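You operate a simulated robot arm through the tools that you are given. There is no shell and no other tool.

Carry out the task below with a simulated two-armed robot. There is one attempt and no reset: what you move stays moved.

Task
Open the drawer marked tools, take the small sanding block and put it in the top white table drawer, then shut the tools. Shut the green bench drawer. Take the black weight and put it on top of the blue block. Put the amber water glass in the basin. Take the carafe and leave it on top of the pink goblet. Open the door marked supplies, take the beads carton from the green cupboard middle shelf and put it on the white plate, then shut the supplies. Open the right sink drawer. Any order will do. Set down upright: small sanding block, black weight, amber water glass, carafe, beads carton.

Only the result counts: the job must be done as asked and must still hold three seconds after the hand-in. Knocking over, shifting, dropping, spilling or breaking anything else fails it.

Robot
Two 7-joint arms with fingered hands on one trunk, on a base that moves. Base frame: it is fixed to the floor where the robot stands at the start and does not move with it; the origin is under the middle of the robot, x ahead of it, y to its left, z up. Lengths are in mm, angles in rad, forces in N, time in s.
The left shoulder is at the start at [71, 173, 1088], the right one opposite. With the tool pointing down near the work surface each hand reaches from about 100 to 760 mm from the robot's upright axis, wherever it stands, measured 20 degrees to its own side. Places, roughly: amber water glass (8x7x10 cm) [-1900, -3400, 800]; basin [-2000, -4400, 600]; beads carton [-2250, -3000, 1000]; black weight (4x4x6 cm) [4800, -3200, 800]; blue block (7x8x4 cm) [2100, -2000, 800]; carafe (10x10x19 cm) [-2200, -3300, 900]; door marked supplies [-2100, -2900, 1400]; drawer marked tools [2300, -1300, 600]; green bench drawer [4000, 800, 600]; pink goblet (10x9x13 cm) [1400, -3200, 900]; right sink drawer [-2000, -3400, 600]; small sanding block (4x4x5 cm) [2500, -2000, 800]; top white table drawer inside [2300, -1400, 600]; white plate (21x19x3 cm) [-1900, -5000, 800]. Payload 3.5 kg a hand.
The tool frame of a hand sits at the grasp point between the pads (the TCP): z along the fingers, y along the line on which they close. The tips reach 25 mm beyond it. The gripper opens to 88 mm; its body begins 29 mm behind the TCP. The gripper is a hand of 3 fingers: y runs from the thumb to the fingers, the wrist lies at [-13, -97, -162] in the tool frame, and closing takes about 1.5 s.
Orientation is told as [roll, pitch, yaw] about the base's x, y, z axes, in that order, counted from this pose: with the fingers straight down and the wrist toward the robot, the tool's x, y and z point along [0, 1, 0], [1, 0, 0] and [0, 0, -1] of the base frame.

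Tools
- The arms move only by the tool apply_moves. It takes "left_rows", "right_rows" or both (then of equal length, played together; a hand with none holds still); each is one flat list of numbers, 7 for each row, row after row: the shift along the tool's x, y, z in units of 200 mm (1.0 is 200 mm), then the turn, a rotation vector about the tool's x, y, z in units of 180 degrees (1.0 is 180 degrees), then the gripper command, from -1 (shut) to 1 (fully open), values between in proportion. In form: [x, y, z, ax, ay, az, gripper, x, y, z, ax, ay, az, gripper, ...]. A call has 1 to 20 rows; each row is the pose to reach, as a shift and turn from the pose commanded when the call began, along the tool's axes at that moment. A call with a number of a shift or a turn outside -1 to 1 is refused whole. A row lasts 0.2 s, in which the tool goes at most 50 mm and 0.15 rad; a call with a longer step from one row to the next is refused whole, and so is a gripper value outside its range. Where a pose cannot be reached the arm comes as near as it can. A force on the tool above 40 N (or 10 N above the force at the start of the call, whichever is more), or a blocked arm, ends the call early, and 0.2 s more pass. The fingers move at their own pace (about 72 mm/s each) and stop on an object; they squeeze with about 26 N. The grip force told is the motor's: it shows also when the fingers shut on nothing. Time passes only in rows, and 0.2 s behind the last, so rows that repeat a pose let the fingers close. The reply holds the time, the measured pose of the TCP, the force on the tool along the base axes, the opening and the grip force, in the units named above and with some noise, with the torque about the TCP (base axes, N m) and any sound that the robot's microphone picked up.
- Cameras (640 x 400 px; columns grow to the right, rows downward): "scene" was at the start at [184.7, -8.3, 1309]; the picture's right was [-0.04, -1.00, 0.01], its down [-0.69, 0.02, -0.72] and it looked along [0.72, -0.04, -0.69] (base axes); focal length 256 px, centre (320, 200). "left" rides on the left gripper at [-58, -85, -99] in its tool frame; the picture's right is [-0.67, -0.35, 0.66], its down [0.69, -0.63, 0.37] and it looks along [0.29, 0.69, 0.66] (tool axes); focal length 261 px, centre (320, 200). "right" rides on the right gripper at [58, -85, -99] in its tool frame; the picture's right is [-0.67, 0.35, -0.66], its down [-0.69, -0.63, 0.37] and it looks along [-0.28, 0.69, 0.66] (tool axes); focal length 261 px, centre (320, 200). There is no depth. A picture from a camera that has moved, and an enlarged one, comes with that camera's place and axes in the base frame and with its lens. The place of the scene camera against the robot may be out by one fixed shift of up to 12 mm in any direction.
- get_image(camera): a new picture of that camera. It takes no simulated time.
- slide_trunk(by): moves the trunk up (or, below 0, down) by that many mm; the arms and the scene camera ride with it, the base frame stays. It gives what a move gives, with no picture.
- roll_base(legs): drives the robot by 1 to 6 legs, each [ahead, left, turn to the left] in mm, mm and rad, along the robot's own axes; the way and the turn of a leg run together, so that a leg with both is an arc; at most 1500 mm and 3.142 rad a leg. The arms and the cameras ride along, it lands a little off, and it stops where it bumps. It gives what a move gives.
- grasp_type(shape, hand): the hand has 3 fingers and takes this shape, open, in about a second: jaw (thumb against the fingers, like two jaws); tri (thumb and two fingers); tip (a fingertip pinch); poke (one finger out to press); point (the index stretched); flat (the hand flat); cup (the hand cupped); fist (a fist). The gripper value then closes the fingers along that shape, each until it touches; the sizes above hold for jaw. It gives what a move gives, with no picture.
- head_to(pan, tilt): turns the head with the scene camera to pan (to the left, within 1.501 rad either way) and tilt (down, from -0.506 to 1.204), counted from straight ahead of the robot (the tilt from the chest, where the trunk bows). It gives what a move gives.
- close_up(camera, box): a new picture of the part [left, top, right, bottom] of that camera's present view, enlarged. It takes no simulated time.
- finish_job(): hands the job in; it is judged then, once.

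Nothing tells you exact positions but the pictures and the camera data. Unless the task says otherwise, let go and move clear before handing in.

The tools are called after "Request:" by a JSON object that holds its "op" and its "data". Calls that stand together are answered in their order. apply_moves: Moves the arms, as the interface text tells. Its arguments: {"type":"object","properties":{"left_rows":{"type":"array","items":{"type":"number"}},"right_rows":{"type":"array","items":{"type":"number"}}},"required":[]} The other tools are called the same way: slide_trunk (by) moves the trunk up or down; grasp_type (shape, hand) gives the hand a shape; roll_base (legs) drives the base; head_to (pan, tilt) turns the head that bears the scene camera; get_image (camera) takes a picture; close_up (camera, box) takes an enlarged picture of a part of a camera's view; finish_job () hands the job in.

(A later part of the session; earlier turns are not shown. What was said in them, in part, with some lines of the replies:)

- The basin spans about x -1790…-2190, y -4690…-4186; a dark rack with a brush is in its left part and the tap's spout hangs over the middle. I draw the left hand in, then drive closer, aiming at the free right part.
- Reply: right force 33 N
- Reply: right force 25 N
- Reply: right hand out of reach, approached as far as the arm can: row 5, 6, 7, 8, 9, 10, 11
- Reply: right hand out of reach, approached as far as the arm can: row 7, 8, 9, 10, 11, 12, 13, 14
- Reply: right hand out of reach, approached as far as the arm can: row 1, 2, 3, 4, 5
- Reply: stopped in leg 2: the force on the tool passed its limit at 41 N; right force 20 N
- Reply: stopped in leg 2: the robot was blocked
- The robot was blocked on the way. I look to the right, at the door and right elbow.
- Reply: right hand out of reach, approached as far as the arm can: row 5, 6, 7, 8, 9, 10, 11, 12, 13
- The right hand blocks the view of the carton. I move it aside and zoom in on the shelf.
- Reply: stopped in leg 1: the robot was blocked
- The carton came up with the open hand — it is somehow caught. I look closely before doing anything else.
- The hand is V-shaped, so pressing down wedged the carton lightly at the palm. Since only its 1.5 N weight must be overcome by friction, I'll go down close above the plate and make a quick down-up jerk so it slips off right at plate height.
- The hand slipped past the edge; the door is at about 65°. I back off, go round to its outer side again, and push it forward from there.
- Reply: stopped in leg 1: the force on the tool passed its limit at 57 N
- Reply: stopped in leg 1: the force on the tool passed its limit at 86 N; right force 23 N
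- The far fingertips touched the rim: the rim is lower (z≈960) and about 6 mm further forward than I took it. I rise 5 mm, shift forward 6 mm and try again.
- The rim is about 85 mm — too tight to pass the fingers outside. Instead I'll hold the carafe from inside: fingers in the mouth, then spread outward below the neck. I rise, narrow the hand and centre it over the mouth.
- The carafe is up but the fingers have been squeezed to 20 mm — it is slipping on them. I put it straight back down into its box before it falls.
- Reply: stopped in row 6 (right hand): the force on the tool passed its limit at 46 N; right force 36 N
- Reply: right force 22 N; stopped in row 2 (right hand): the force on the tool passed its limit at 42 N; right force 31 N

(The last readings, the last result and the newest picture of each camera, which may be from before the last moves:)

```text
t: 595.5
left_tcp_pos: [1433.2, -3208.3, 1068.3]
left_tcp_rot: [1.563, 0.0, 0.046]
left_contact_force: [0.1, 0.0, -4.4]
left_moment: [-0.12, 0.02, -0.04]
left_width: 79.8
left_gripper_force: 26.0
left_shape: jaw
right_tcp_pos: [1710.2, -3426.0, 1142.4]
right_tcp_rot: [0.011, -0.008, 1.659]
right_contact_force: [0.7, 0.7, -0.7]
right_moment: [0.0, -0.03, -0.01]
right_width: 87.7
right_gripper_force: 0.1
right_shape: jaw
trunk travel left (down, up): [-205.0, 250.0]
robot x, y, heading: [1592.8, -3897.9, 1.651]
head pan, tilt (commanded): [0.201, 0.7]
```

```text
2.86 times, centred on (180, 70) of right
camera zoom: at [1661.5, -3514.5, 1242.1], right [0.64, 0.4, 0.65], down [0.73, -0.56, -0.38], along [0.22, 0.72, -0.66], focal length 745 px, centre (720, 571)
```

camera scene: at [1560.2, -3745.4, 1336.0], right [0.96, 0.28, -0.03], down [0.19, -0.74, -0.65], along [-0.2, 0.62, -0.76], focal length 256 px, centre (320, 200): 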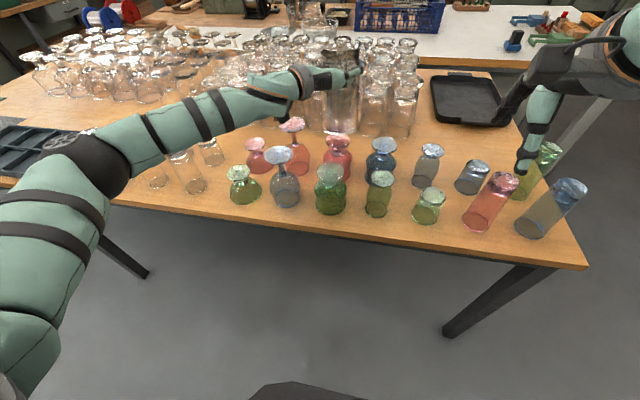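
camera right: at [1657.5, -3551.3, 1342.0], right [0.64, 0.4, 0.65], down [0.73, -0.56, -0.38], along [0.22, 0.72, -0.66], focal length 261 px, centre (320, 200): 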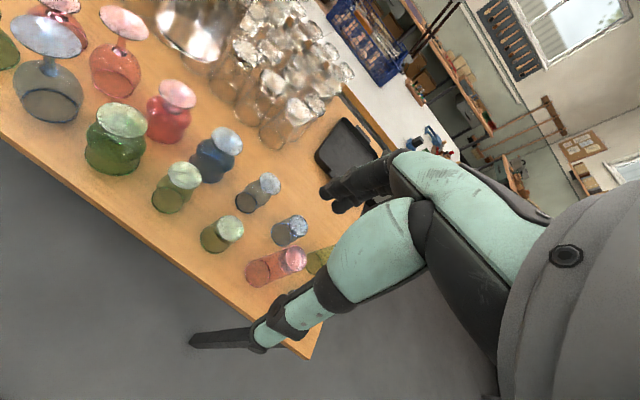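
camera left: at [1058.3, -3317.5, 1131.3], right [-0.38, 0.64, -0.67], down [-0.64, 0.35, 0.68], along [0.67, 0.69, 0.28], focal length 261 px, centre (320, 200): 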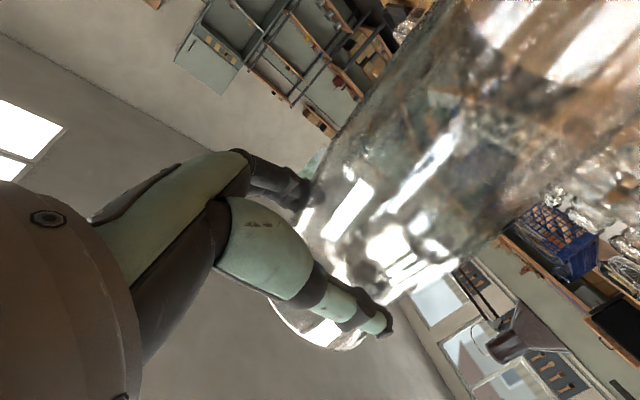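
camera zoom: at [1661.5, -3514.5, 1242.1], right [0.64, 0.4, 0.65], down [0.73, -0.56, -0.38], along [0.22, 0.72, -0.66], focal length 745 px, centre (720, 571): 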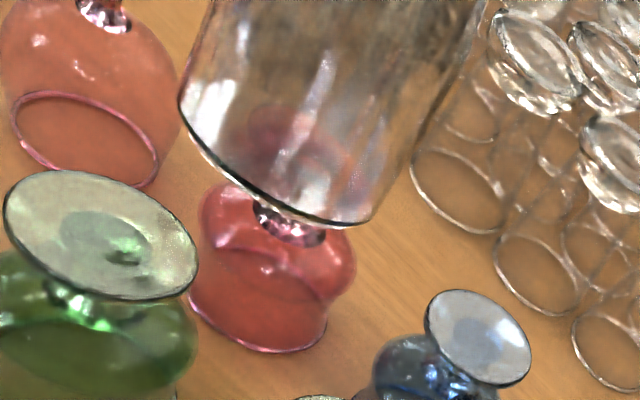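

Request:
{"op": "close_up", "data": {"camera": "scene", "box": [310, 115, 370, 165]}}

Request:
{"op": "close_up", "data": {"camera": "right", "box": [110, 0, 210, 80]}}

```text
8.00 times, centred on (340, 140) of scene
camera zoom: at [1560.0, -3745.3, 1336.0], right [0.96, 0.28, -0.03], down [0.19, -0.74, -0.65], along [-0.2, 0.62, -0.76], focal length 2050 px, centre (160, 680)
```

zoom: 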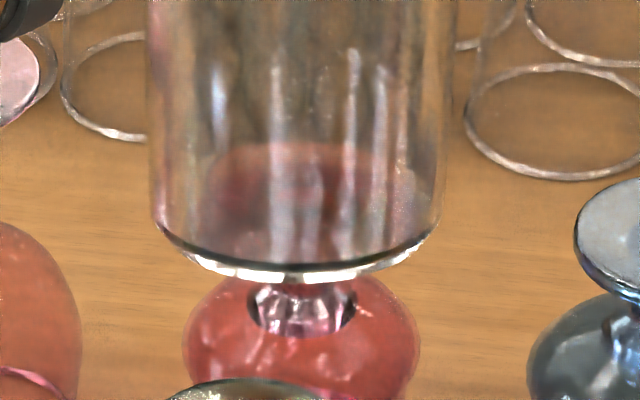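

```text
5.00 times, centred on (160, 40) of right
camera zoom: at [1661.5, -3514.5, 1242.1], right [0.64, 0.4, 0.65], down [0.73, -0.56, -0.38], along [0.22, 0.72, -0.66], focal length 1303 px, centre (1120, 1000)
```

zoom: 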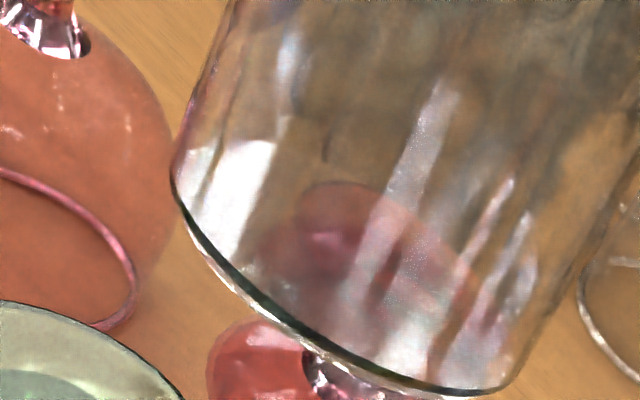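

Seen through the glass, the base needs about 7 mm forward and 2 mm right to be concentric with the foot. I correct and lower gently.

Request:
{"op": "apply_moves", "data": {"left_rows": [0, 0.01, 0.02, 0, 0, 0, -1, -0.02, 0.01, 0.033, 0, 0, 0, -1, -0.035, 0.01, 0.033, 0, 0, 0, -1]}}

Request:
{"op": "close_up", "data": {"camera": "scene", "box": [310, 115, 370, 165]}}

Request:
{"op": "close_up", "data": {"camera": "right", "box": [110, 0, 230, 90]}}

```text
t: 596.3
left_tcp_pos: [1436.0, -3202.3, 1061.6]
left_tcp_rot: [1.566, 0.001, 0.046]
left_contact_force: [-0.3, -0.9, -0.5]
left_moment: [-0.03, -0.01, -0.07]
left_width: 79.6
left_gripper_force: 26.4
left_shape: jaw
right_tcp_pos: [1710.4, -3425.7, 1142.9]
right_tcp_rot: [0.011, -0.011, 1.657]
right_contact_force: [0.3, 0.6, 0.8]
right_moment: [-0.03, -0.01, 0.01]
right_width: 87.7
right_gripper_force: 0.2
right_shape: jaw
trunk travel left (down, up): [-205.0, 250.0]
robot x, y, heading: [1594.6, -3899.5, 1.655]
head pan, tilt (commanded): [0.201, 0.7]
```

```text
8.00 times, centred on (340, 140) of scene
camera zoom: at [1560.4, -3746.7, 1336.3], right [0.96, 0.28, -0.03], down [0.19, -0.74, -0.65], along [-0.2, 0.62, -0.76], focal length 2050 px, centre (160, 680)
```

zoom: 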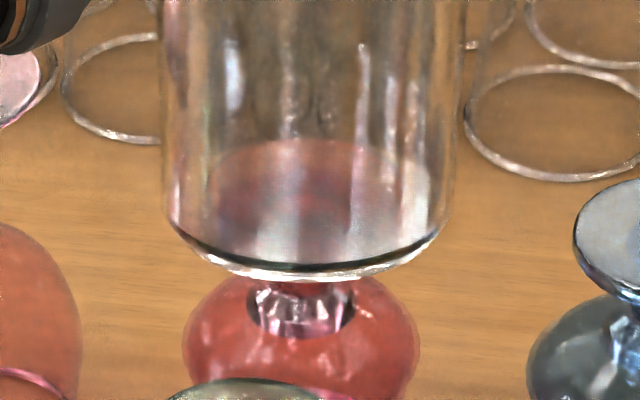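

```text
4.44 times, centred on (170, 45) of right
camera zoom: at [1661.9, -3515.7, 1242.7], right [0.64, 0.4, 0.65], down [0.73, -0.56, -0.38], along [0.22, 0.72, -0.66], focal length 1158 px, centre (987, 889)
```

zoom: 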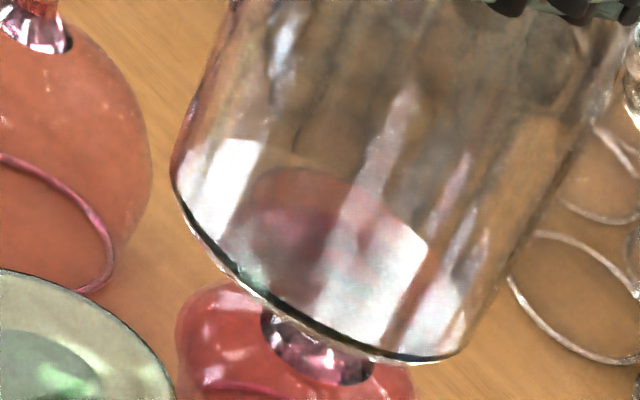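

The base is concentric with the foot within about 4 mm and already touching. I lower a touch more and read the force.

Request:
{"op": "apply_moves", "data": {"left_rows": [-0.006, 0, -0.01, 0, 0, 0, -1, -0.012, 0, -0.01, 0, 0, 0, -1]}}

```text
t: 596.9
left_tcp_pos: [1435.2, -3204.6, 1058.8]
left_tcp_rot: [1.565, 0.0, 0.046]
left_contact_force: [0.3, -0.8, -0.6]
left_moment: [0.02, 0.0, -0.03]
left_width: 79.6
left_gripper_force: 26.1
left_shape: jaw
right_tcp_pos: [1711.3, -3425.7, 1143.3]
right_tcp_rot: [0.011, -0.008, 1.658]
right_contact_force: [-1.2, -0.6, -0.3]
right_moment: [0.0, -0.01, 0.0]
right_width: 87.9
right_gripper_force: 0.1
right_shape: jaw
trunk travel left (down, up): [-205.0, 250.0]
robot x, y, heading: [1592.1, -3894.9, 1.651]
head pan, tilt (commanded): [0.201, 0.7]
```

Request:
{"op": "apply_moves", "data": {"left_rows": [-0.008, 0, 0, 0, 0, 0, -1, -0.015, 0, 0, 0, 0, 0, -1]}}

Request:
{"op": "close_up", "data": {"camera": "scene", "box": [300, 70, 400, 190]}}

```text
t: 597.5
left_tcp_pos: [1436.5, -3205.1, 1057.3]
left_tcp_rot: [1.565, -0.001, 0.045]
left_contact_force: [0.5, -0.3, 1.8]
left_moment: [0.09, -0.05, -0.01]
left_width: 79.9
left_gripper_force: 26.1
left_shape: jaw
right_tcp_pos: [1710.2, -3425.2, 1141.3]
right_tcp_rot: [0.011, -0.01, 1.659]
right_contact_force: [0.4, 0.0, -0.3]
right_moment: [0.03, 0.06, 0.01]
right_width: 87.8
right_gripper_force: 0.0
right_shape: jaw
trunk travel left (down, up): [-205.0, 250.0]
robot x, y, heading: [1590.8, -3901.5, 1.652]
head pan, tilt (commanded): [0.201, 0.7]
```

```text
3.33 times, centred on (350, 130) of scene
camera zoom: at [1560.3, -3746.5, 1336.2], right [0.96, 0.28, -0.03], down [0.19, -0.74, -0.65], along [-0.2, 0.62, -0.76], focal length 854 px, centre (220, 433)
```

zoom: 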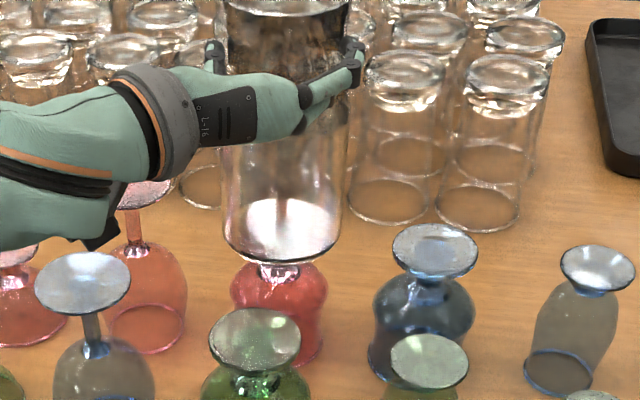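

The goblet now carries the carafe's full weight and it stands centred. I open the hand gently.

Request:
{"op": "apply_moves", "data": {"left_rows": [0, 0, 0, 0, 0, 0, 0.8, 0, 0, 0, 0, 0, 0, 0.9, 0, 0, 0, 0, 0, 0, 1, 0, 0, 0, 0, 0, 0, 1, 0, 0, 0, 0, 0, 0, 1]}}

Request:
{"op": "close_up", "data": {"camera": "scene", "box": [300, 70, 400, 190]}}

```text
t: 598.7
left_tcp_pos: [1436.1, -3205.3, 1055.1]
left_tcp_rot: [1.565, 0.0, 0.047]
left_contact_force: [0.3, -0.4, 0.1]
left_moment: [-0.03, 0.02, -0.03]
left_width: 87.8
left_gripper_force: 0.0
left_shape: jaw
right_tcp_pos: [1710.3, -3425.0, 1142.2]
right_tcp_rot: [0.012, -0.007, 1.659]
right_contact_force: [0.2, 0.0, -0.7]
right_moment: [0.03, 0.02, 0.03]
right_width: 87.8
right_gripper_force: 0.0
right_shape: jaw
trunk travel left (down, up): [-205.0, 250.0]
robot x, y, heading: [1592.6, -3892.9, 1.655]
head pan, tilt (commanded): [0.201, 0.7]
```

```text
3.33 times, centred on (350, 130) of scene
camera zoom: at [1560.4, -3746.0, 1336.1], right [0.96, 0.28, -0.03], down [0.19, -0.74, -0.65], along [-0.2, 0.62, -0.76], focal length 854 px, centre (220, 433)
```

zoom: 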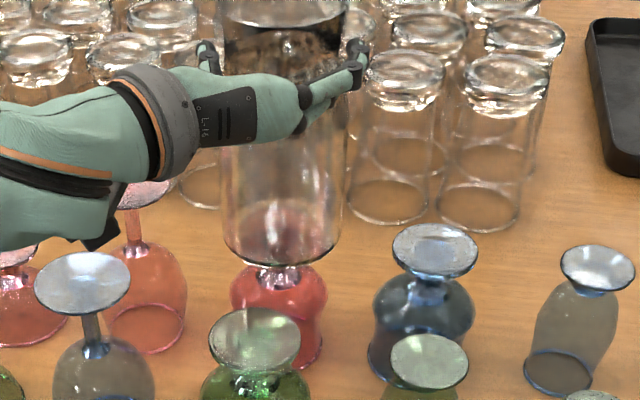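

Released; the carafe stands on the goblet. I withdraw the hand straight back slowly and watch.

Request:
{"op": "apply_moves", "data": {"left_rows": [0, 0, -0.03, 0, 0, 0, 1, 0, 0, -0.07, 0, 0, 0, 1, 0, 0, -0.12, 0, 0, 0, 1]}}

Request:
{"op": "close_up", "data": {"camera": "scene", "box": [300, 70, 400, 190]}}

```text
t: 599.5
left_tcp_pos: [1437.1, -3228.1, 1056.0]
left_tcp_rot: [1.564, 0.0, 0.046]
left_contact_force: [-0.9, -0.8, 0.2]
left_moment: [-0.02, -0.02, -0.01]
left_width: 88.2
left_gripper_force: 0.0
left_shape: jaw
right_tcp_pos: [1710.3, -3425.0, 1144.1]
right_tcp_rot: [0.01, -0.008, 1.658]
right_contact_force: [-0.2, 0.2, 0.0]
right_moment: [0.0, 0.01, 0.0]
right_width: 87.5
right_gripper_force: 0.0
right_shape: jaw
trunk travel left (down, up): [-205.0, 250.0]
robot x, y, heading: [1594.8, -3896.9, 1.654]
head pan, tilt (commanded): [0.201, 0.7]
```

```text
3.33 times, centred on (350, 130) of scene
camera zoom: at [1560.1, -3746.2, 1336.1], right [0.96, 0.28, -0.03], down [0.19, -0.74, -0.65], along [-0.2, 0.62, -0.76], focal length 854 px, centre (220, 433)
```

zoom: 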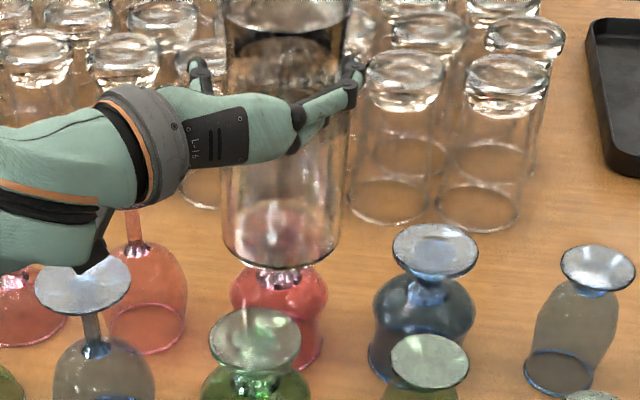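

The right-hand fingers run close to the glass; I shift the hand 4 mm to the right before withdrawing further.

Request:
{"op": "apply_moves", "data": {"left_rows": [0, 0.01, 0, 0, 0, 0, 1, 0, 0.02, 0, 0, 0, 0, 1]}}

Request:
{"op": "close_up", "data": {"camera": "scene", "box": [310, 65, 380, 125]}}

Request:
{"op": "get_image", "data": {"camera": "left"}}

```text
t: 600.1
left_tcp_pos: [1440.4, -3227.3, 1056.1]
left_tcp_rot: [1.564, 0.001, 0.047]
left_contact_force: [-0.3, -0.2, 0.3]
left_moment: [0.01, -0.01, -0.03]
left_width: 87.9
left_gripper_force: 0.0
left_shape: jaw
right_tcp_pos: [1711.4, -3425.6, 1143.0]
right_tcp_rot: [0.012, -0.009, 1.656]
right_contact_force: [-0.9, -0.1, 0.5]
right_moment: [0.04, 0.01, 0.0]
right_width: 87.7
right_gripper_force: 0.1
right_shape: jaw
trunk travel left (down, up): [-205.0, 250.0]
robot x, y, heading: [1592.3, -3899.4, 1.659]
head pan, tilt (commanded): [0.201, 0.7]
```

```text
6.67 times, centred on (345, 95) of scene
camera zoom: at [1560.3, -3746.0, 1336.1], right [0.96, 0.28, -0.03], down [0.19, -0.74, -0.65], along [-0.2, 0.62, -0.76], focal length 1709 px, centre (153, 900)
```

zoom: 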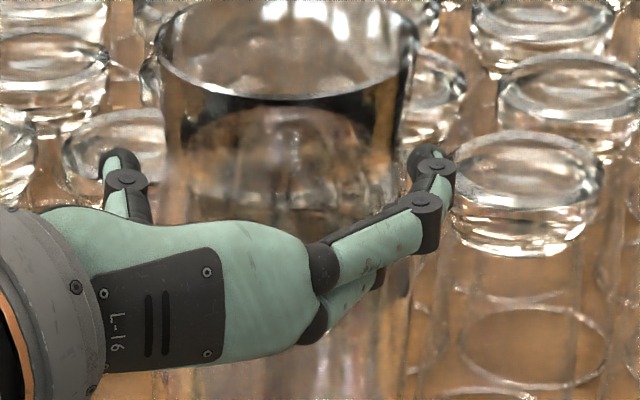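

```text
taken
camera left: at [1361.0, -3332.6, 997.7], right [-0.38, 0.63, -0.67], down [-0.65, 0.34, 0.68], along [0.66, 0.69, 0.28], focal length 261 px, centre (320, 200)
```

left: 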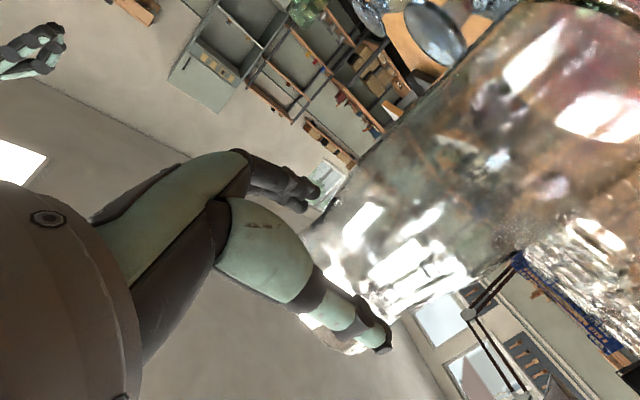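

Good clearance on both sides now. I withdraw fully.

Request:
{"op": "apply_moves", "data": {"left_rows": [0, 0, -0.06, 0, 0, 0, 1, 0, 0, -0.13, 0, 0, 0, 1, 0, 0, -0.2, 0, 0, 0, 1, 0, 0, -0.28, 0, 0, 0, 1, 0, 0, -0.38, 0, 0, 0, 1, 0, 0, -0.5, 0, 0, 0, 1]}}

Request:
{"op": "close_up", "data": {"camera": "scene", "box": [280, 60, 420, 200]}}

Request:
{"op": "close_up", "data": {"camera": "right", "box": [60, 0, 320, 180]}}

```text
t: 601.5
left_tcp_pos: [1445.9, -3329.6, 1056.8]
left_tcp_rot: [1.565, -0.002, 0.045]
left_contact_force: [0.1, -0.6, -0.1]
left_moment: [-0.02, -0.03, -0.01]
left_width: 88.1
left_gripper_force: 0.0
left_shape: jaw
right_tcp_pos: [1709.8, -3425.0, 1142.7]
right_tcp_rot: [0.01, -0.01, 1.658]
right_contact_force: [-1.1, 0.3, -0.2]
right_moment: [0.02, -0.03, -0.01]
right_width: 87.7
right_gripper_force: 0.0
right_shape: jaw
trunk travel left (down, up): [-205.0, 250.0]
robot x, y, heading: [1595.3, -3895.8, 1.656]
head pan, tilt (commanded): [0.201, 0.7]
```

```text
2.86 times, centred on (350, 130) of scene
camera zoom: at [1560.1, -3746.7, 1336.2], right [0.96, 0.28, -0.03], down [0.19, -0.74, -0.65], along [-0.2, 0.62, -0.76], focal length 732 px, centre (234, 400)
```

zoom: 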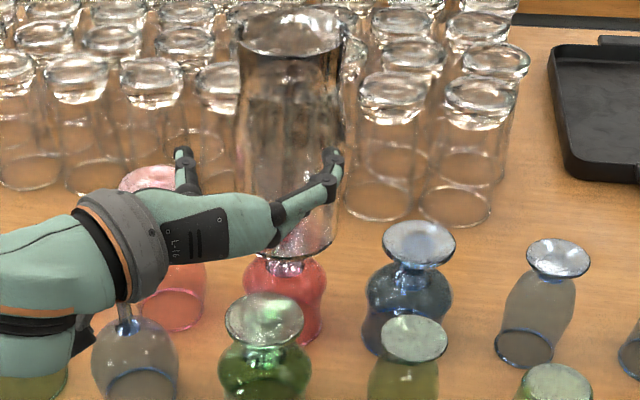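

```text
2.22 times, centred on (190, 90) of right
camera zoom: at [1661.6, -3515.7, 1242.6], right [0.64, 0.4, 0.65], down [0.73, -0.56, -0.38], along [0.22, 0.72, -0.66], focal length 579 px, centre (609, 444)
```

zoom: 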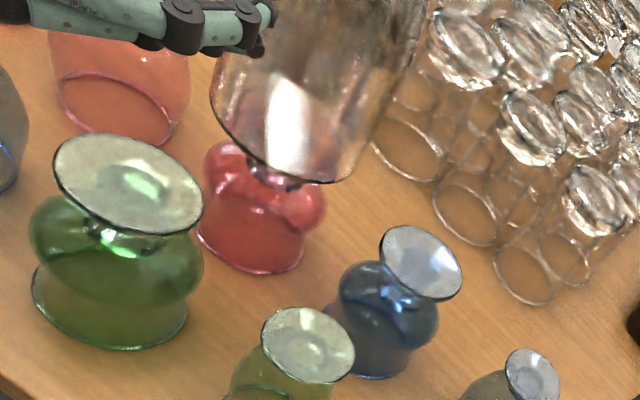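

The carafe stands by itself on the pink goblet. I back the robot away and check it once more from a distance.

Request:
{"op": "roll_base", "data": {"legs": [[-250, 0, 0]]}}

Request:
{"op": "head_to", "data": {"pan": 0.15, "tilt": 0.4}}

Request:
{"op": "get_image", "data": {"camera": "scene"}}

Request:
{"op": "close_up", "data": {"camera": "scene", "box": [280, 120, 440, 260]}}

```text
t: 603.3
left_tcp_pos: [1466.2, -3580.8, 1056.2]
left_tcp_rot: [1.565, 0.0, 0.044]
left_contact_force: [0.4, 0.5, -0.6]
left_moment: [0.0, -0.01, -0.02]
left_width: 87.7
left_gripper_force: 0.0
left_shape: jaw
right_tcp_pos: [1732.1, -3675.8, 1142.9]
right_tcp_rot: [0.01, -0.009, 1.658]
right_contact_force: [-0.2, 0.1, 0.1]
right_moment: [0.02, 0.0, -0.01]
right_width: 87.8
right_gripper_force: 0.1
right_shape: jaw
trunk travel left (down, up): [-205.0, 250.0]
robot x, y, heading: [1612.8, -4150.6, 1.654]
head pan, tilt (commanded): [0.201, 0.7]
```

```text
t: 604.1
left_tcp_pos: [1467.4, -3581.4, 1056.0]
left_tcp_rot: [1.565, 0.0, 0.044]
left_contact_force: [-0.3, 0.3, 0.2]
left_moment: [-0.02, 0.01, 0.01]
left_width: 87.9
left_gripper_force: 0.0
left_shape: jaw
right_tcp_pos: [1731.6, -3677.0, 1142.8]
right_tcp_rot: [0.012, -0.008, 1.657]
right_contact_force: [-0.2, -0.3, 0.1]
right_moment: [-0.01, 0.02, 0.0]
right_width: 87.6
right_gripper_force: 0.0
right_shape: jaw
trunk travel left (down, up): [-205.0, 250.0]
robot x, y, heading: [1612.6, -4152.2, 1.65]
head pan, tilt (commanded): [0.15, 0.4]
```

```text
taken
camera scene: at [1583.1, -3985.3, 1361.2], right [0.97, 0.23, -0.02], down [0.1, -0.53, -0.84], along [-0.2, 0.82, -0.53], focal length 256 px, centre (320, 200)
```

scene: 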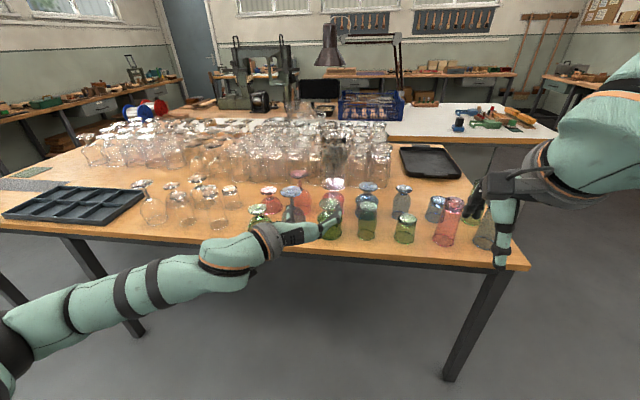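

```text
2.86 times, centred on (360, 190) of scene
camera zoom: at [1583.1, -3985.3, 1361.2], right [0.97, 0.23, -0.02], down [0.1, -0.53, -0.84], along [-0.2, 0.82, -0.53], focal length 732 px, centre (206, 229)
```

zoom: 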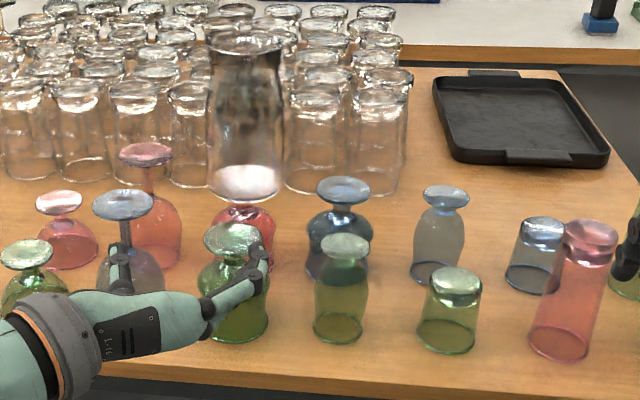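

The carafe sits centred and upright on the pink goblet, and nothing around it was disturbed. The last item is the right sink drawer: I drive back along the aisle to the sink.

Request:
{"op": "roll_base", "data": {"legs": [[0, 1300, 0], [0, 1150, 0], [0, 0, 1.565], [0, -900, 0]]}}

Request:
{"op": "slide_trunk", "data": {"by": -180}}

Request:
{"op": "head_to", "data": {"pan": 0.0, "tilt": 0.3}}

Request:
{"op": "get_image", "data": {"camera": "scene"}}

```text
t: 624.4
left_tcp_pos: [-1496.2, -3625.3, 1056.7]
left_tcp_rot: [1.563, 0.001, 1.641]
left_contact_force: [-0.6, 0.2, 0.3]
left_moment: [-0.04, -0.02, 0.01]
left_width: 88.0
left_gripper_force: 0.0
left_shape: jaw
right_tcp_pos: [-1407.6, -3357.3, 1142.7]
right_tcp_rot: [0.009, -0.01, -3.028]
right_contact_force: [-0.1, 0.6, 0.5]
right_moment: [0.01, 0.01, -0.01]
right_width: 87.5
right_gripper_force: 0.0
right_shape: jaw
trunk travel left (down, up): [-205.0, 250.0]
robot x, y, heading: [-928.2, -3461.5, -3.033]
head pan, tilt (commanded): [0.15, 0.4]
```

```text
t: 626.4
left_tcp_pos: [-1496.0, -3625.2, 876.8]
left_tcp_rot: [1.566, 0.001, 1.641]
left_contact_force: [-0.2, -0.4, 0.5]
left_moment: [-0.02, -0.02, 0.0]
left_width: 88.0
left_gripper_force: 0.1
left_shape: jaw
right_tcp_pos: [-1405.9, -3356.9, 963.8]
right_tcp_rot: [0.009, -0.011, -3.027]
right_contact_force: [0.5, 0.9, -0.3]
right_moment: [-0.02, 0.01, 0.03]
right_width: 87.6
right_gripper_force: 0.1
right_shape: jaw
trunk travel left (down, up): [-25.0, 430.0]
robot x, y, heading: [-935.0, -3464.1, -3.035]
head pan, tilt (commanded): [0.15, 0.4]
```

```text
t: 627.0
left_tcp_pos: [-1496.5, -3626.1, 876.1]
left_tcp_rot: [1.564, 0.001, 1.642]
left_contact_force: [-0.6, -0.1, -0.2]
left_moment: [-0.01, 0.0, -0.03]
left_width: 87.9
left_gripper_force: 0.1
left_shape: jaw
right_tcp_pos: [-1407.9, -3358.2, 962.0]
right_tcp_rot: [0.012, -0.009, -3.028]
right_contact_force: [-0.1, 0.2, 0.4]
right_moment: [-0.01, 0.0, 0.0]
right_width: 87.5
right_gripper_force: 0.1
right_shape: jaw
trunk travel left (down, up): [-25.0, 430.0]
robot x, y, heading: [-929.3, -3462.5, -3.032]
head pan, tilt (commanded): [0.0, 0.3]
```

```text
taken
camera scene: at [-1261.5, -3503.0, 1099.2], right [-0.11, 0.99, 0.0], down [0.7, 0.08, -0.71], along [-0.7, -0.08, -0.71], focal length 256 px, centre (320, 200)
```

scene: 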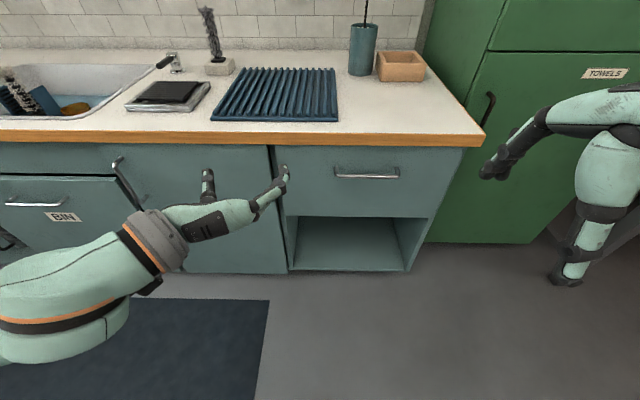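

The drawer handle is in view. I roll the left hand so that its jaws are vertical and lower it to the handle's height.

Request:
{"op": "apply_moves", "data": {"left_rows": [-0.06, 0, 0.02, 0, 0, -0.045, 1, -0.12, 0, 0.04, 0, 0, -0.09, 1, -0.18, 0, 0.06, 0, 0, -0.135, 1, -0.24, 0, 0.08, 0, 0, -0.18, 1, -0.3, 0, 0.1, 0, 0, -0.225, 1, -0.36, 0, 0.12, 0, 0, -0.27, 1, -0.42, 0, 0.14, 0, 0, -0.315, 1, -0.48, 0, 0.16, 0, 0, -0.36, 1, -0.54, 0, 0.18, 0, 0, -0.405, 1, -0.6, 0, 0.2, 0, 0, -0.45, 1, -0.66, 0, 0.2, 0, 0, -0.495, 1, -0.68, 0, 0.2, 0, 0, -0.495, 1]}}

Request:
{"op": "get_image", "data": {"camera": "scene"}}

Request:
{"op": "get_image", "data": {"camera": "left"}}

```text
t: 629.6
left_tcp_pos: [-1537.1, -3654.4, 739.8]
left_tcp_rot: [1.708, -1.396, 1.508]
left_contact_force: [-0.4, -0.3, 0.5]
left_moment: [0.0, -0.02, 0.01]
left_width: 87.9
left_gripper_force: 0.1
left_shape: jaw
right_tcp_pos: [-1406.4, -3357.4, 962.9]
right_tcp_rot: [0.01, -0.011, -3.028]
right_contact_force: [1.6, -0.1, -0.6]
right_moment: [0.01, -0.01, 0.02]
right_width: 87.7
right_gripper_force: 0.0
right_shape: jaw
trunk travel left (down, up): [-25.0, 430.0]
robot x, y, heading: [-927.8, -3463.0, -3.032]
head pan, tilt (commanded): [0.0, 0.3]
stopped in row 12 (left hand): the arm was blocked; the commanded pose is now the measured one
```

```text
taken
camera scene: at [-1260.8, -3502.9, 1100.0], right [-0.11, 0.99, 0.0], down [0.7, 0.08, -0.71], along [-0.71, -0.08, -0.7], focal length 256 px, centre (320, 200)
```

scene: 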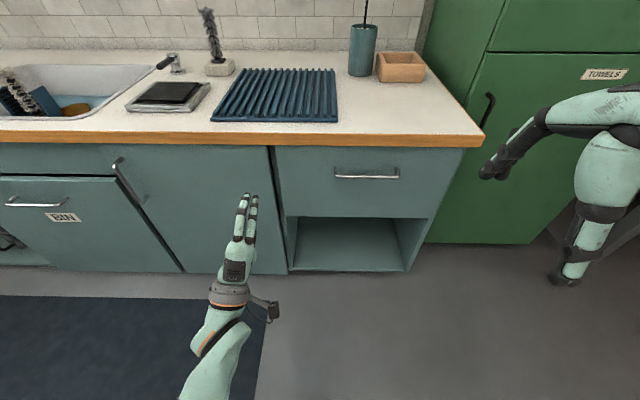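

```text
taken
camera left: at [-1444.0, -3605.1, 642.9], right [-0.71, 0.55, -0.44], down [-0.32, -0.81, -0.49], along [-0.63, -0.21, 0.75], focal length 261 px, centre (320, 200)
```

left: 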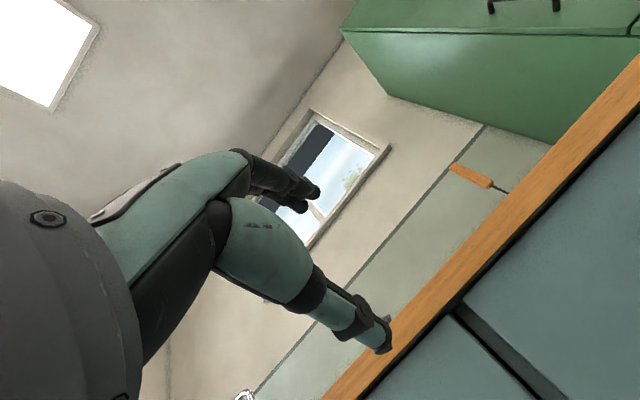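

The left hand is pointing forward at the handle's height with near-vertical jaws (10° off), which is good enough for the bar. I straighten the heading, slide right to line up, and measure the handle.

Request:
{"op": "roll_base", "data": {"legs": [[0, 0, -0.033], [0, -230, 0]]}}

Request:
{"op": "get_image", "data": {"camera": "left"}}

Request:
{"op": "get_image", "data": {"camera": "scene"}}

```text
t: 631.7
left_tcp_pos: [-1561.8, -3400.6, 739.9]
left_tcp_rot: [1.701, -1.399, 1.479]
left_contact_force: [0.7, 0.1, 0.5]
left_moment: [-0.03, 0.03, 0.03]
left_width: 87.9
left_gripper_force: 0.2
left_shape: jaw
right_tcp_pos: [-1420.0, -3109.1, 962.7]
right_tcp_rot: [0.01, -0.008, -3.064]
right_contact_force: [-0.4, 0.4, -0.2]
right_moment: [0.0, -0.01, -0.03]
right_width: 87.5
right_gripper_force: 0.0
right_shape: jaw
trunk travel left (down, up): [-25.0, 430.0]
robot x, y, heading: [-947.5, -3229.2, -3.06]
head pan, tilt (commanded): [0.0, 0.3]
```

```text
taken
camera left: at [-1466.2, -3355.2, 642.3], right [-0.69, 0.57, -0.44], down [-0.35, -0.8, -0.49], along [-0.64, -0.19, 0.75], focal length 261 px, centre (320, 200)
```

left: 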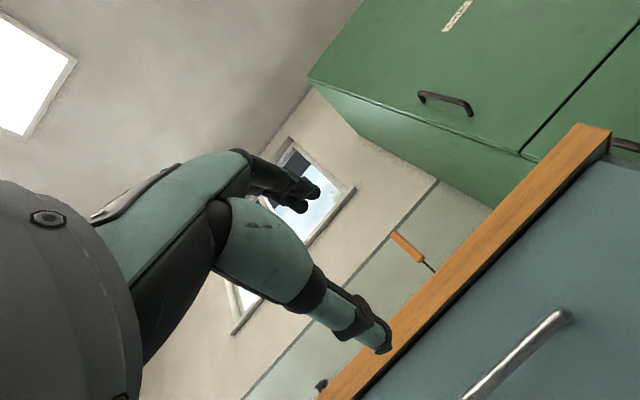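

```text
taken
camera scene: at [-1280.0, -3259.5, 1099.2], right [-0.07, 1.0, 0.0], down [0.7, 0.05, -0.71], along [-0.71, -0.05, -0.7], focal length 256 px, centre (320, 200)
```

scene: 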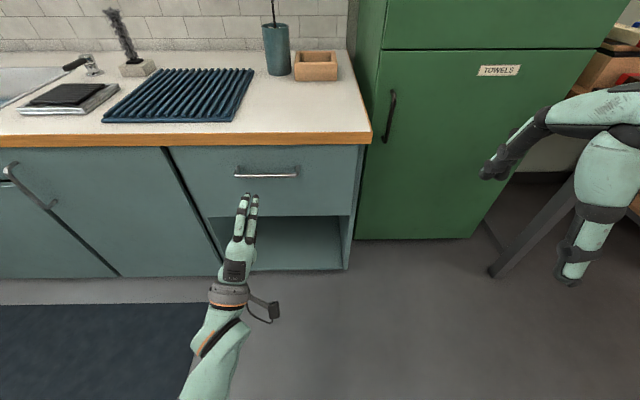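

The two views together put the handle at about (-1812,-3443), z≈671. I lower the hand to it.

Request:
{"op": "apply_moves", "data": {"left_rows": [0.025, -0.1, 0, 0, 0, 0, 1, 0.05, -0.2, 0, 0, 0, 0, 1, 0.075, -0.3, 0, 0, 0, 0, 1, 0.1, -0.38, 0, 0, 0, 0, 1]}}

Request:
{"op": "get_image", "data": {"camera": "left"}}

```text
t: 632.7
left_tcp_pos: [-1562.7, -3433.5, 666.6]
left_tcp_rot: [1.7, -1.399, 1.482]
left_contact_force: [-0.1, 0.5, 0.0]
left_moment: [0.05, 0.0, -0.02]
left_width: 87.9
left_gripper_force: 0.0
left_shape: jaw
right_tcp_pos: [-1420.3, -3110.5, 962.5]
right_tcp_rot: [0.011, -0.01, -3.065]
right_contact_force: [0.5, -0.3, 0.0]
right_moment: [-0.02, 0.01, -0.01]
right_width: 88.0
right_gripper_force: 0.0
right_shape: jaw
trunk travel left (down, up): [-25.0, 430.0]
robot x, y, heading: [-948.4, -3231.1, -3.073]
head pan, tilt (commanded): [0.0, 0.3]
```

```text
taken
camera left: at [-1466.2, -3388.5, 570.3], right [-0.69, 0.57, -0.44], down [-0.35, -0.8, -0.5], along [-0.64, -0.19, 0.75], focal length 261 px, centre (320, 200)
```

left: 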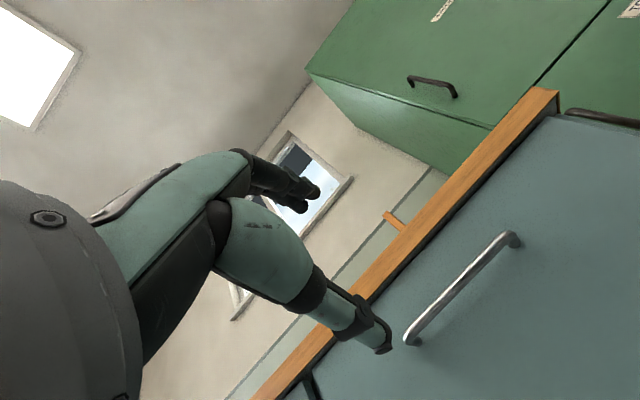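

The handle is straight ahead, 252 mm away. I raise the hand a touch and drive in to it.

Request:
{"op": "apply_moves", "data": {"left_rows": [0, 0.03, 0, 0, 0, 0, 1]}}

Request:
{"op": "roll_base", "data": {"legs": [[190, 0, 0]]}}

Request:
{"op": "get_image", "data": {"camera": "left"}}

Request:
{"op": "get_image", "data": {"camera": "scene"}}

```text
t: 633.1
left_tcp_pos: [-1562.0, -3432.8, 673.9]
left_tcp_rot: [1.704, -1.398, 1.478]
left_contact_force: [-0.5, -0.1, -0.5]
left_moment: [0.01, -0.05, -0.02]
left_width: 87.9
left_gripper_force: 0.1
left_shape: jaw
right_tcp_pos: [-1421.6, -3110.4, 962.3]
right_tcp_rot: [0.012, -0.009, -3.063]
right_contact_force: [0.6, 0.2, 0.0]
right_moment: [0.01, 0.05, -0.01]
right_width: 87.8
right_gripper_force: 0.1
right_shape: jaw
trunk travel left (down, up): [-25.0, 430.0]
robot x, y, heading: [-949.6, -3230.0, -3.063]
head pan, tilt (commanded): [0.0, 0.3]
```

```text
t: 634.6
left_tcp_pos: [-1752.7, -3444.4, 671.7]
left_tcp_rot: [1.697, -1.399, 1.483]
left_contact_force: [-0.1, 0.1, -0.6]
left_moment: [0.02, -0.01, -0.01]
left_width: 87.9
left_gripper_force: 0.0
left_shape: jaw
right_tcp_pos: [-1611.2, -3122.4, 963.4]
right_tcp_rot: [0.011, -0.008, -3.065]
right_contact_force: [-0.5, 0.4, -0.2]
right_moment: [0.04, 0.02, -0.02]
right_width: 87.9
right_gripper_force: 0.1
right_shape: jaw
trunk travel left (down, up): [-25.0, 430.0]
robot x, y, heading: [-1138.1, -3248.5, -3.073]
head pan, tilt (commanded): [0.0, 0.3]
```

```text
taken
camera left: at [-1656.8, -3399.9, 575.9], right [-0.69, 0.58, -0.44], down [-0.35, -0.8, -0.5], along [-0.64, -0.19, 0.75], focal length 261 px, centre (320, 200)
```

left: 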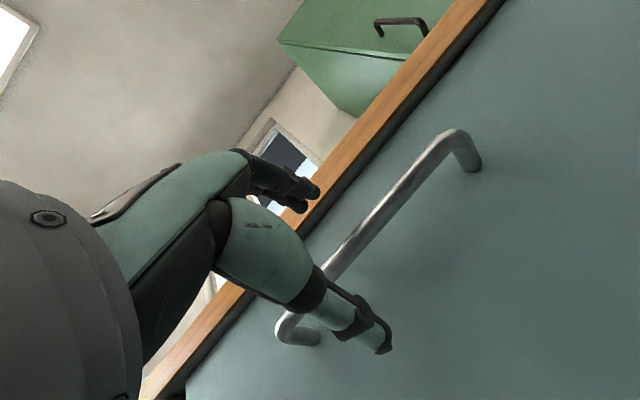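

```text
taken
camera scene: at [-1470.7, -3273.6, 1098.9], right [-0.07, 1.0, 0.0], down [0.7, 0.05, -0.71], along [-0.71, -0.05, -0.71], focal length 256 px, centre (320, 200)
```

scene: 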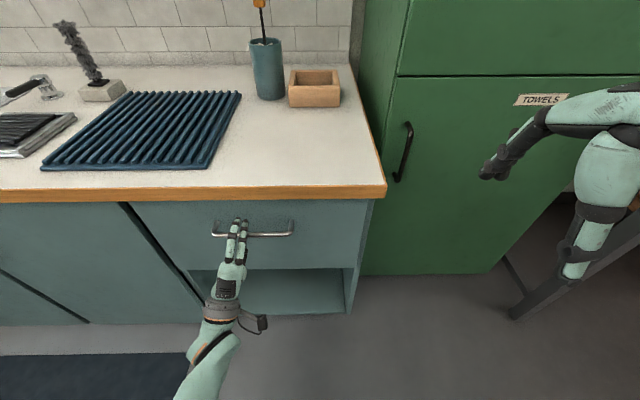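

Request:
{"op": "roll_base", "data": {"legs": [[28, 0, 0]]}}

Request:
{"op": "get_image", "data": {"camera": "left"}}

Request:
{"op": "close_up", "data": {"camera": "scene", "box": [190, 180, 320, 290]}}

```text
t: 635.5
left_tcp_pos: [-1780.3, -3447.7, 672.2]
left_tcp_rot: [1.697, -1.398, 1.483]
left_contact_force: [0.2, 0.3, -0.9]
left_moment: [0.04, 0.03, -0.03]
left_width: 87.9
left_gripper_force: 0.1
left_shape: jaw
right_tcp_pos: [-1638.4, -3125.2, 962.2]
right_tcp_rot: [0.01, -0.008, -3.065]
right_contact_force: [-0.3, 0.0, -0.2]
right_moment: [0.04, -0.02, -0.01]
right_width: 87.7
right_gripper_force: 0.1
right_shape: jaw
trunk travel left (down, up): [-25.0, 430.0]
robot x, y, heading: [-1164.1, -3249.4, -3.072]
head pan, tilt (commanded): [0.0, 0.3]
```

```text
taken
camera left: at [-1684.5, -3401.9, 576.0], right [-0.69, 0.58, -0.44], down [-0.35, -0.8, -0.5], along [-0.64, -0.19, 0.75], focal length 261 px, centre (320, 200)
```

left: 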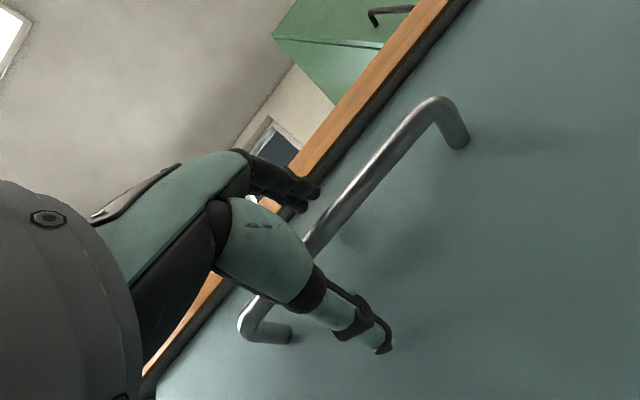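

```text
3.64 times, centred on (255, 235) of scene
camera zoom: at [-1498.4, -3275.6, 1099.0], right [-0.07, 1.0, 0.0], down [0.7, 0.05, -0.71], along [-0.71, -0.05, -0.71], focal length 932 px, centre (556, 73)
```

zoom: 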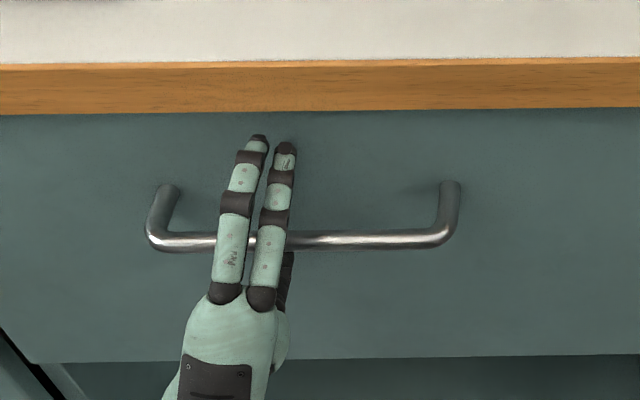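

The bar passes right through the grasp point. I close the left hand on it.

Request:
{"op": "apply_moves", "data": {"left_rows": [0, 0, 0, 0, 0, 0, 0, 0, 0, 0, 0, 0, 0, -1, 0, 0, 0, 0, 0, 0, -1, 0, 0, 0, 0, 0, 0, -1, 0, 0, 0, 0, 0, 0, -1, 0, 0, 0, 0, 0, 0, -1, 0, 0, 0, 0, 0, 0, -1, 0, 0, 0, 0, 0, 0, -1]}}

Request:
{"op": "get_image", "data": {"camera": "left"}}

```text
t: 637.2
left_tcp_pos: [-1781.0, -3446.6, 671.2]
left_tcp_rot: [1.693, -1.4, 1.484]
left_contact_force: [-1.5, 1.2, -5.6]
left_moment: [0.04, 0.05, -0.02]
left_width: 0.0
left_gripper_force: 25.9
left_shape: jaw
right_tcp_pos: [-1637.9, -3124.9, 962.0]
right_tcp_rot: [0.009, -0.009, -3.065]
right_contact_force: [-0.7, -0.2, -0.3]
right_moment: [-0.04, 0.0, -0.01]
right_width: 87.7
right_gripper_force: 0.1
right_shape: jaw
trunk travel left (down, up): [-25.0, 430.0]
robot x, y, heading: [-1163.3, -3248.2, -3.071]
head pan, tilt (commanded): [0.0, 0.3]
```

```text
taken
camera left: at [-1684.4, -3401.9, 575.8], right [-0.69, 0.58, -0.44], down [-0.35, -0.8, -0.5], along [-0.64, -0.19, 0.75], focal length 261 px, centre (320, 200)
```

left: 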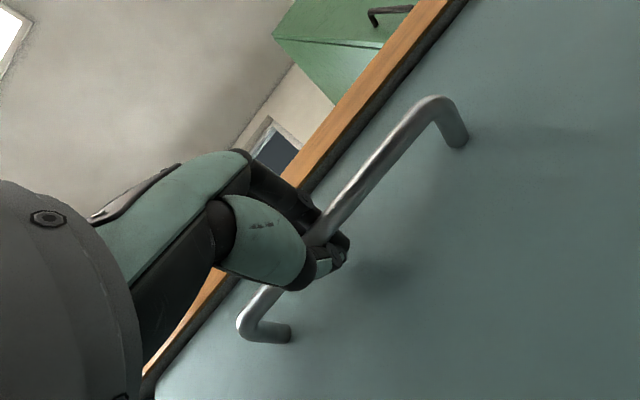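

Hooked round the bar. I pull the drawer open with the base.

Request:
{"op": "roll_base", "data": {"legs": [[-150, 0, 0]]}}

Request:
{"op": "get_image", "data": {"camera": "scene"}}

Request:
{"op": "roll_base", "data": {"legs": [[-140, 0, 0]]}}

Request:
{"op": "get_image", "data": {"camera": "scene"}}

```text
t: 638.6
left_tcp_pos: [-1629.0, -3436.1, 674.1]
left_tcp_rot: [1.704, -1.399, 1.474]
left_contact_force: [-0.4, 1.0, -7.7]
left_moment: [0.01, 0.04, 0.0]
left_width: 0.0
left_gripper_force: 26.1
left_shape: jaw
right_tcp_pos: [-1487.6, -3114.0, 962.9]
right_tcp_rot: [0.009, -0.008, -3.066]
right_contact_force: [0.7, 0.1, 0.9]
right_moment: [0.02, -0.01, 0.02]
right_width: 87.8
right_gripper_force: 0.1
right_shape: jaw
trunk travel left (down, up): [-25.0, 430.0]
robot x, y, heading: [-1016.1, -3237.9, -3.07]
head pan, tilt (commanded): [0.0, 0.3]
```

```text
taken
camera scene: at [-1347.0, -3264.7, 1099.4], right [-0.07, 1.0, 0.0], down [0.7, 0.05, -0.71], along [-0.71, -0.05, -0.7], focal length 256 px, centre (320, 200)
```

scene: 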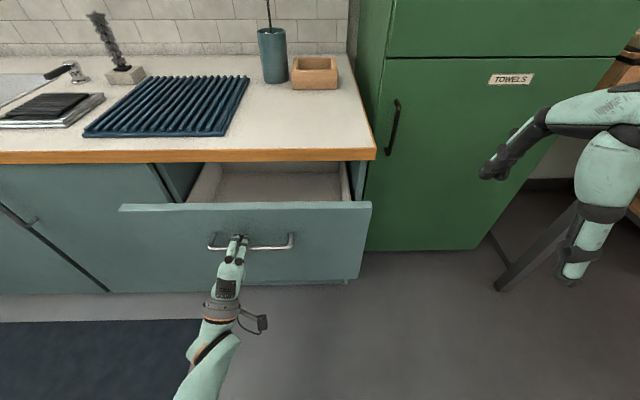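

```text
t: 640.0
left_tcp_pos: [-1491.2, -3426.5, 673.8]
left_tcp_rot: [1.709, -1.402, 1.472]
left_contact_force: [-1.0, 0.9, -6.3]
left_moment: [0.01, 0.02, 0.02]
left_width: 0.0
left_gripper_force: 26.3
left_shape: jaw
right_tcp_pos: [-1348.6, -3103.9, 962.7]
right_tcp_rot: [0.011, -0.008, -3.065]
right_contact_force: [0.9, 0.2, 0.4]
right_moment: [0.03, 0.01, 0.01]
right_width: 87.7
right_gripper_force: 0.1
right_shape: jaw
trunk travel left (down, up): [-25.0, 430.0]
robot x, y, heading: [-876.9, -3227.8, -3.073]
head pan, tilt (commanded): [0.0, 0.3]
```

```text
taken
camera scene: at [-1208.0, -3255.0, 1099.6], right [-0.07, 1.0, 0.0], down [0.7, 0.05, -0.71], along [-0.71, -0.05, -0.7], focal length 256 px, centre (320, 200)
```

scene: 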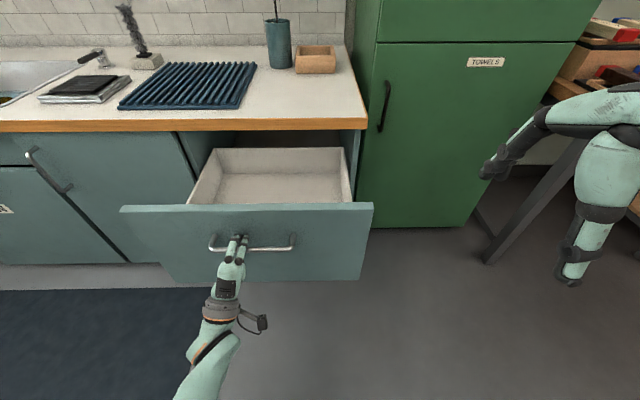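

The drawer is open by nearly 300 mm. I let go and back away.

Request:
{"op": "apply_moves", "data": {"left_rows": [0, 0, 0, 0, 0, 0, 0, 0, 0, 0, 0, 0, 0, 1, 0, 0, 0, 0, 0, 0, 1, 0, 0, 0, 0, 0, 0, 1, 0, 0, 0, 0, 0, 0, 1, 0, 0, 0, 0, 0, 0, 1, 0, 0, 0, 0, 0, 0, 1]}}

Request:
{"op": "roll_base", "data": {"legs": [[-160, 0, 0]]}}

Request:
{"op": "head_to", "data": {"pan": 0.2, "tilt": 0.0}}

Request:
{"op": "get_image", "data": {"camera": "scene"}}

```text
t: 641.5
left_tcp_pos: [-1491.6, -3426.4, 673.2]
left_tcp_rot: [1.704, -1.399, 1.474]
left_contact_force: [-0.5, -1.2, 0.0]
left_moment: [0.01, 0.0, 0.0]
left_width: 87.5
left_gripper_force: 0.1
left_shape: jaw
right_tcp_pos: [-1349.4, -3104.2, 963.6]
right_tcp_rot: [0.011, -0.009, -3.064]
right_contact_force: [0.7, 0.8, 0.0]
right_moment: [0.0, 0.0, 0.02]
right_width: 87.7
right_gripper_force: 0.0
right_shape: jaw
trunk travel left (down, up): [-25.0, 430.0]
robot x, y, heading: [-875.4, -3227.9, -3.07]
head pan, tilt (commanded): [0.0, 0.3]
```

```text
t: 643.0
left_tcp_pos: [-1329.5, -3415.9, 673.1]
left_tcp_rot: [1.712, -1.396, 1.466]
left_contact_force: [0.0, 0.3, 0.4]
left_moment: [-0.03, -0.02, 0.01]
left_width: 87.9
left_gripper_force: 0.1
left_shape: jaw
right_tcp_pos: [-1186.7, -3092.7, 963.3]
right_tcp_rot: [0.01, -0.012, -3.066]
right_contact_force: [0.1, -0.4, 0.3]
right_moment: [0.01, 0.02, -0.02]
right_width: 87.6
right_gripper_force: 0.1
right_shape: jaw
trunk travel left (down, up): [-25.0, 430.0]
robot x, y, heading: [-714.0, -3216.6, -3.069]
head pan, tilt (commanded): [0.0, 0.3]
```

```text
t: 643.8
left_tcp_pos: [-1330.5, -3416.4, 673.7]
left_tcp_rot: [1.706, -1.4, 1.475]
left_contact_force: [-0.1, -0.4, 0.9]
left_moment: [-0.04, 0.0, -0.01]
left_width: 87.8
left_gripper_force: 0.2
left_shape: jaw
right_tcp_pos: [-1188.6, -3092.9, 962.9]
right_tcp_rot: [0.01, -0.009, -3.064]
right_contact_force: [-0.2, -0.1, -0.3]
right_moment: [0.01, 0.02, 0.0]
right_width: 87.6
right_gripper_force: 0.0
right_shape: jaw
trunk travel left (down, up): [-25.0, 430.0]
robot x, y, heading: [-712.5, -3216.0, -3.07]
head pan, tilt (commanded): [0.201, 0.0]
```

```text
taken
camera scene: at [-1054.5, -3261.9, 1126.1], right [-0.25, 0.96, -0.09], down [0.46, 0.03, -0.89], along [-0.85, -0.26, -0.45], focal length 256 px, centre (320, 200)
```

scene: 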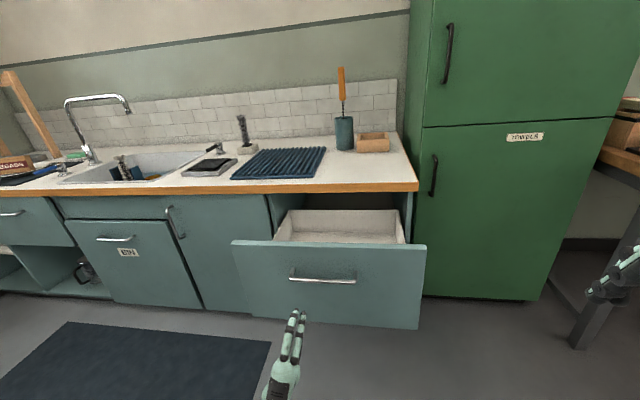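

The drawer stays open and the SUPPLIES door is shut. I check the carton and the glass one last time.

Request:
{"op": "head_to", "data": {"pan": 0.7, "tilt": 0.0}}

Request:
{"op": "get_image", "data": {"camera": "scene"}}

Request:
{"op": "close_up", "data": {"camera": "scene", "box": [160, 120, 400, 260]}}

```text
t: 644.7
left_tcp_pos: [-1329.8, -3414.8, 674.3]
left_tcp_rot: [1.706, -1.399, 1.475]
left_contact_force: [-0.3, -0.1, -0.1]
left_moment: [0.03, 0.0, 0.01]
left_width: 87.4
left_gripper_force: 0.1
left_shape: jaw
right_tcp_pos: [-1188.3, -3091.2, 964.0]
right_tcp_rot: [0.009, -0.009, -3.065]
right_contact_force: [1.0, -0.6, -1.2]
right_moment: [0.03, 0.0, 0.03]
right_width: 87.2
right_gripper_force: 0.1
right_shape: jaw
trunk travel left (down, up): [-25.0, 430.0]
robot x, y, heading: [-715.6, -3215.4, -3.073]
head pan, tilt (commanded): [0.7, 0.0]
```

```text
taken
camera scene: at [-1034.5, -3300.6, 1135.2], right [-0.62, 0.72, -0.3], down [0.46, 0.03, -0.89], along [-0.63, -0.69, -0.35], focal length 256 px, centre (320, 200)
```

scene: 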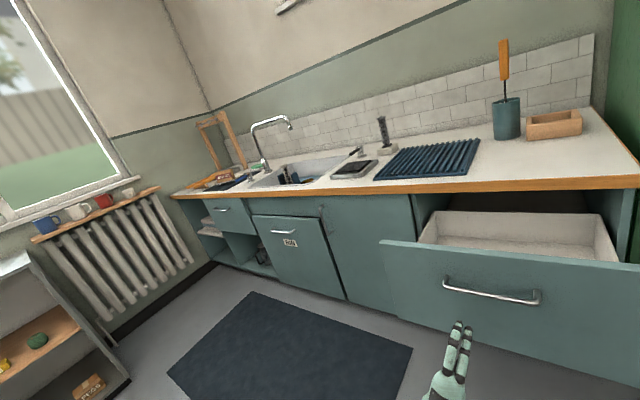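

```text
2.67 times, centred on (280, 190) of scene
camera zoom: at [-1034.5, -3300.6, 1135.2], right [-0.62, 0.72, -0.3], down [0.46, 0.03, -0.89], along [-0.63, -0.69, -0.35], focal length 684 px, centre (427, 227)
```

zoom: 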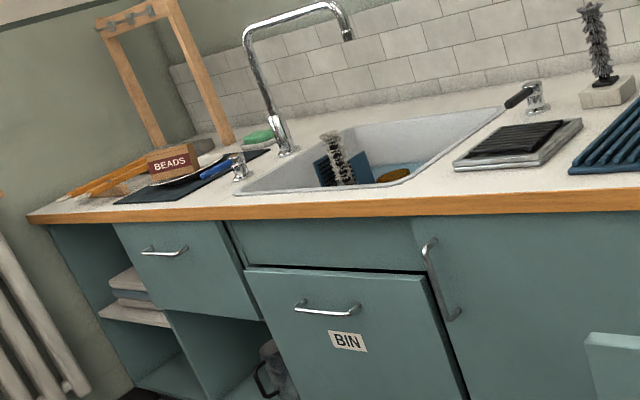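

Everything is in place: the carton upright on the plate, the glass in the basin, the doors and drawers as asked, and both hands clear. I hand the job in.

Request:
{"op": "finish_job", "data": {}}

```text
The job is handed in.
```

The job is handed in. Each step was done as asked; the evaluator's result hasn't come back.

- **Tools drawer and sanding block:** the block is in the top drawer of the white table, and the drawer is shut. The block was upright when I last saw it, partway through closing, and I didn't reopen the drawer to check after the end stop.
- **Green bench drawer:** shut against its stop.
- **Black weight:** standing on the blue block.
- **Amber glass:** standing in the basin on its floor, clear of the rack.
- **Carafe:** standing on the pink goblet, upright and centred to within about 4 mm. I last saw it a few seconds after letting go.
- **Beads carton:** upright on the white plate. It stuck in my open hand when I lifted away, so it came free with a small drop close to the plate.
- **Supplies door:** shut against its stop.
- **Right sink drawer:** open by nearly 300 mm.

- **Carafe's box:** the carafe took several tries to lift. The wooden box it stood in is now empty, and at one point the carafe came down on its edge.
- **Supplies door, earlier:** while getting to the carton I bumped the door with my elbow and reopened it.

I saw nothing else knocked over, moved, spilled or broken.
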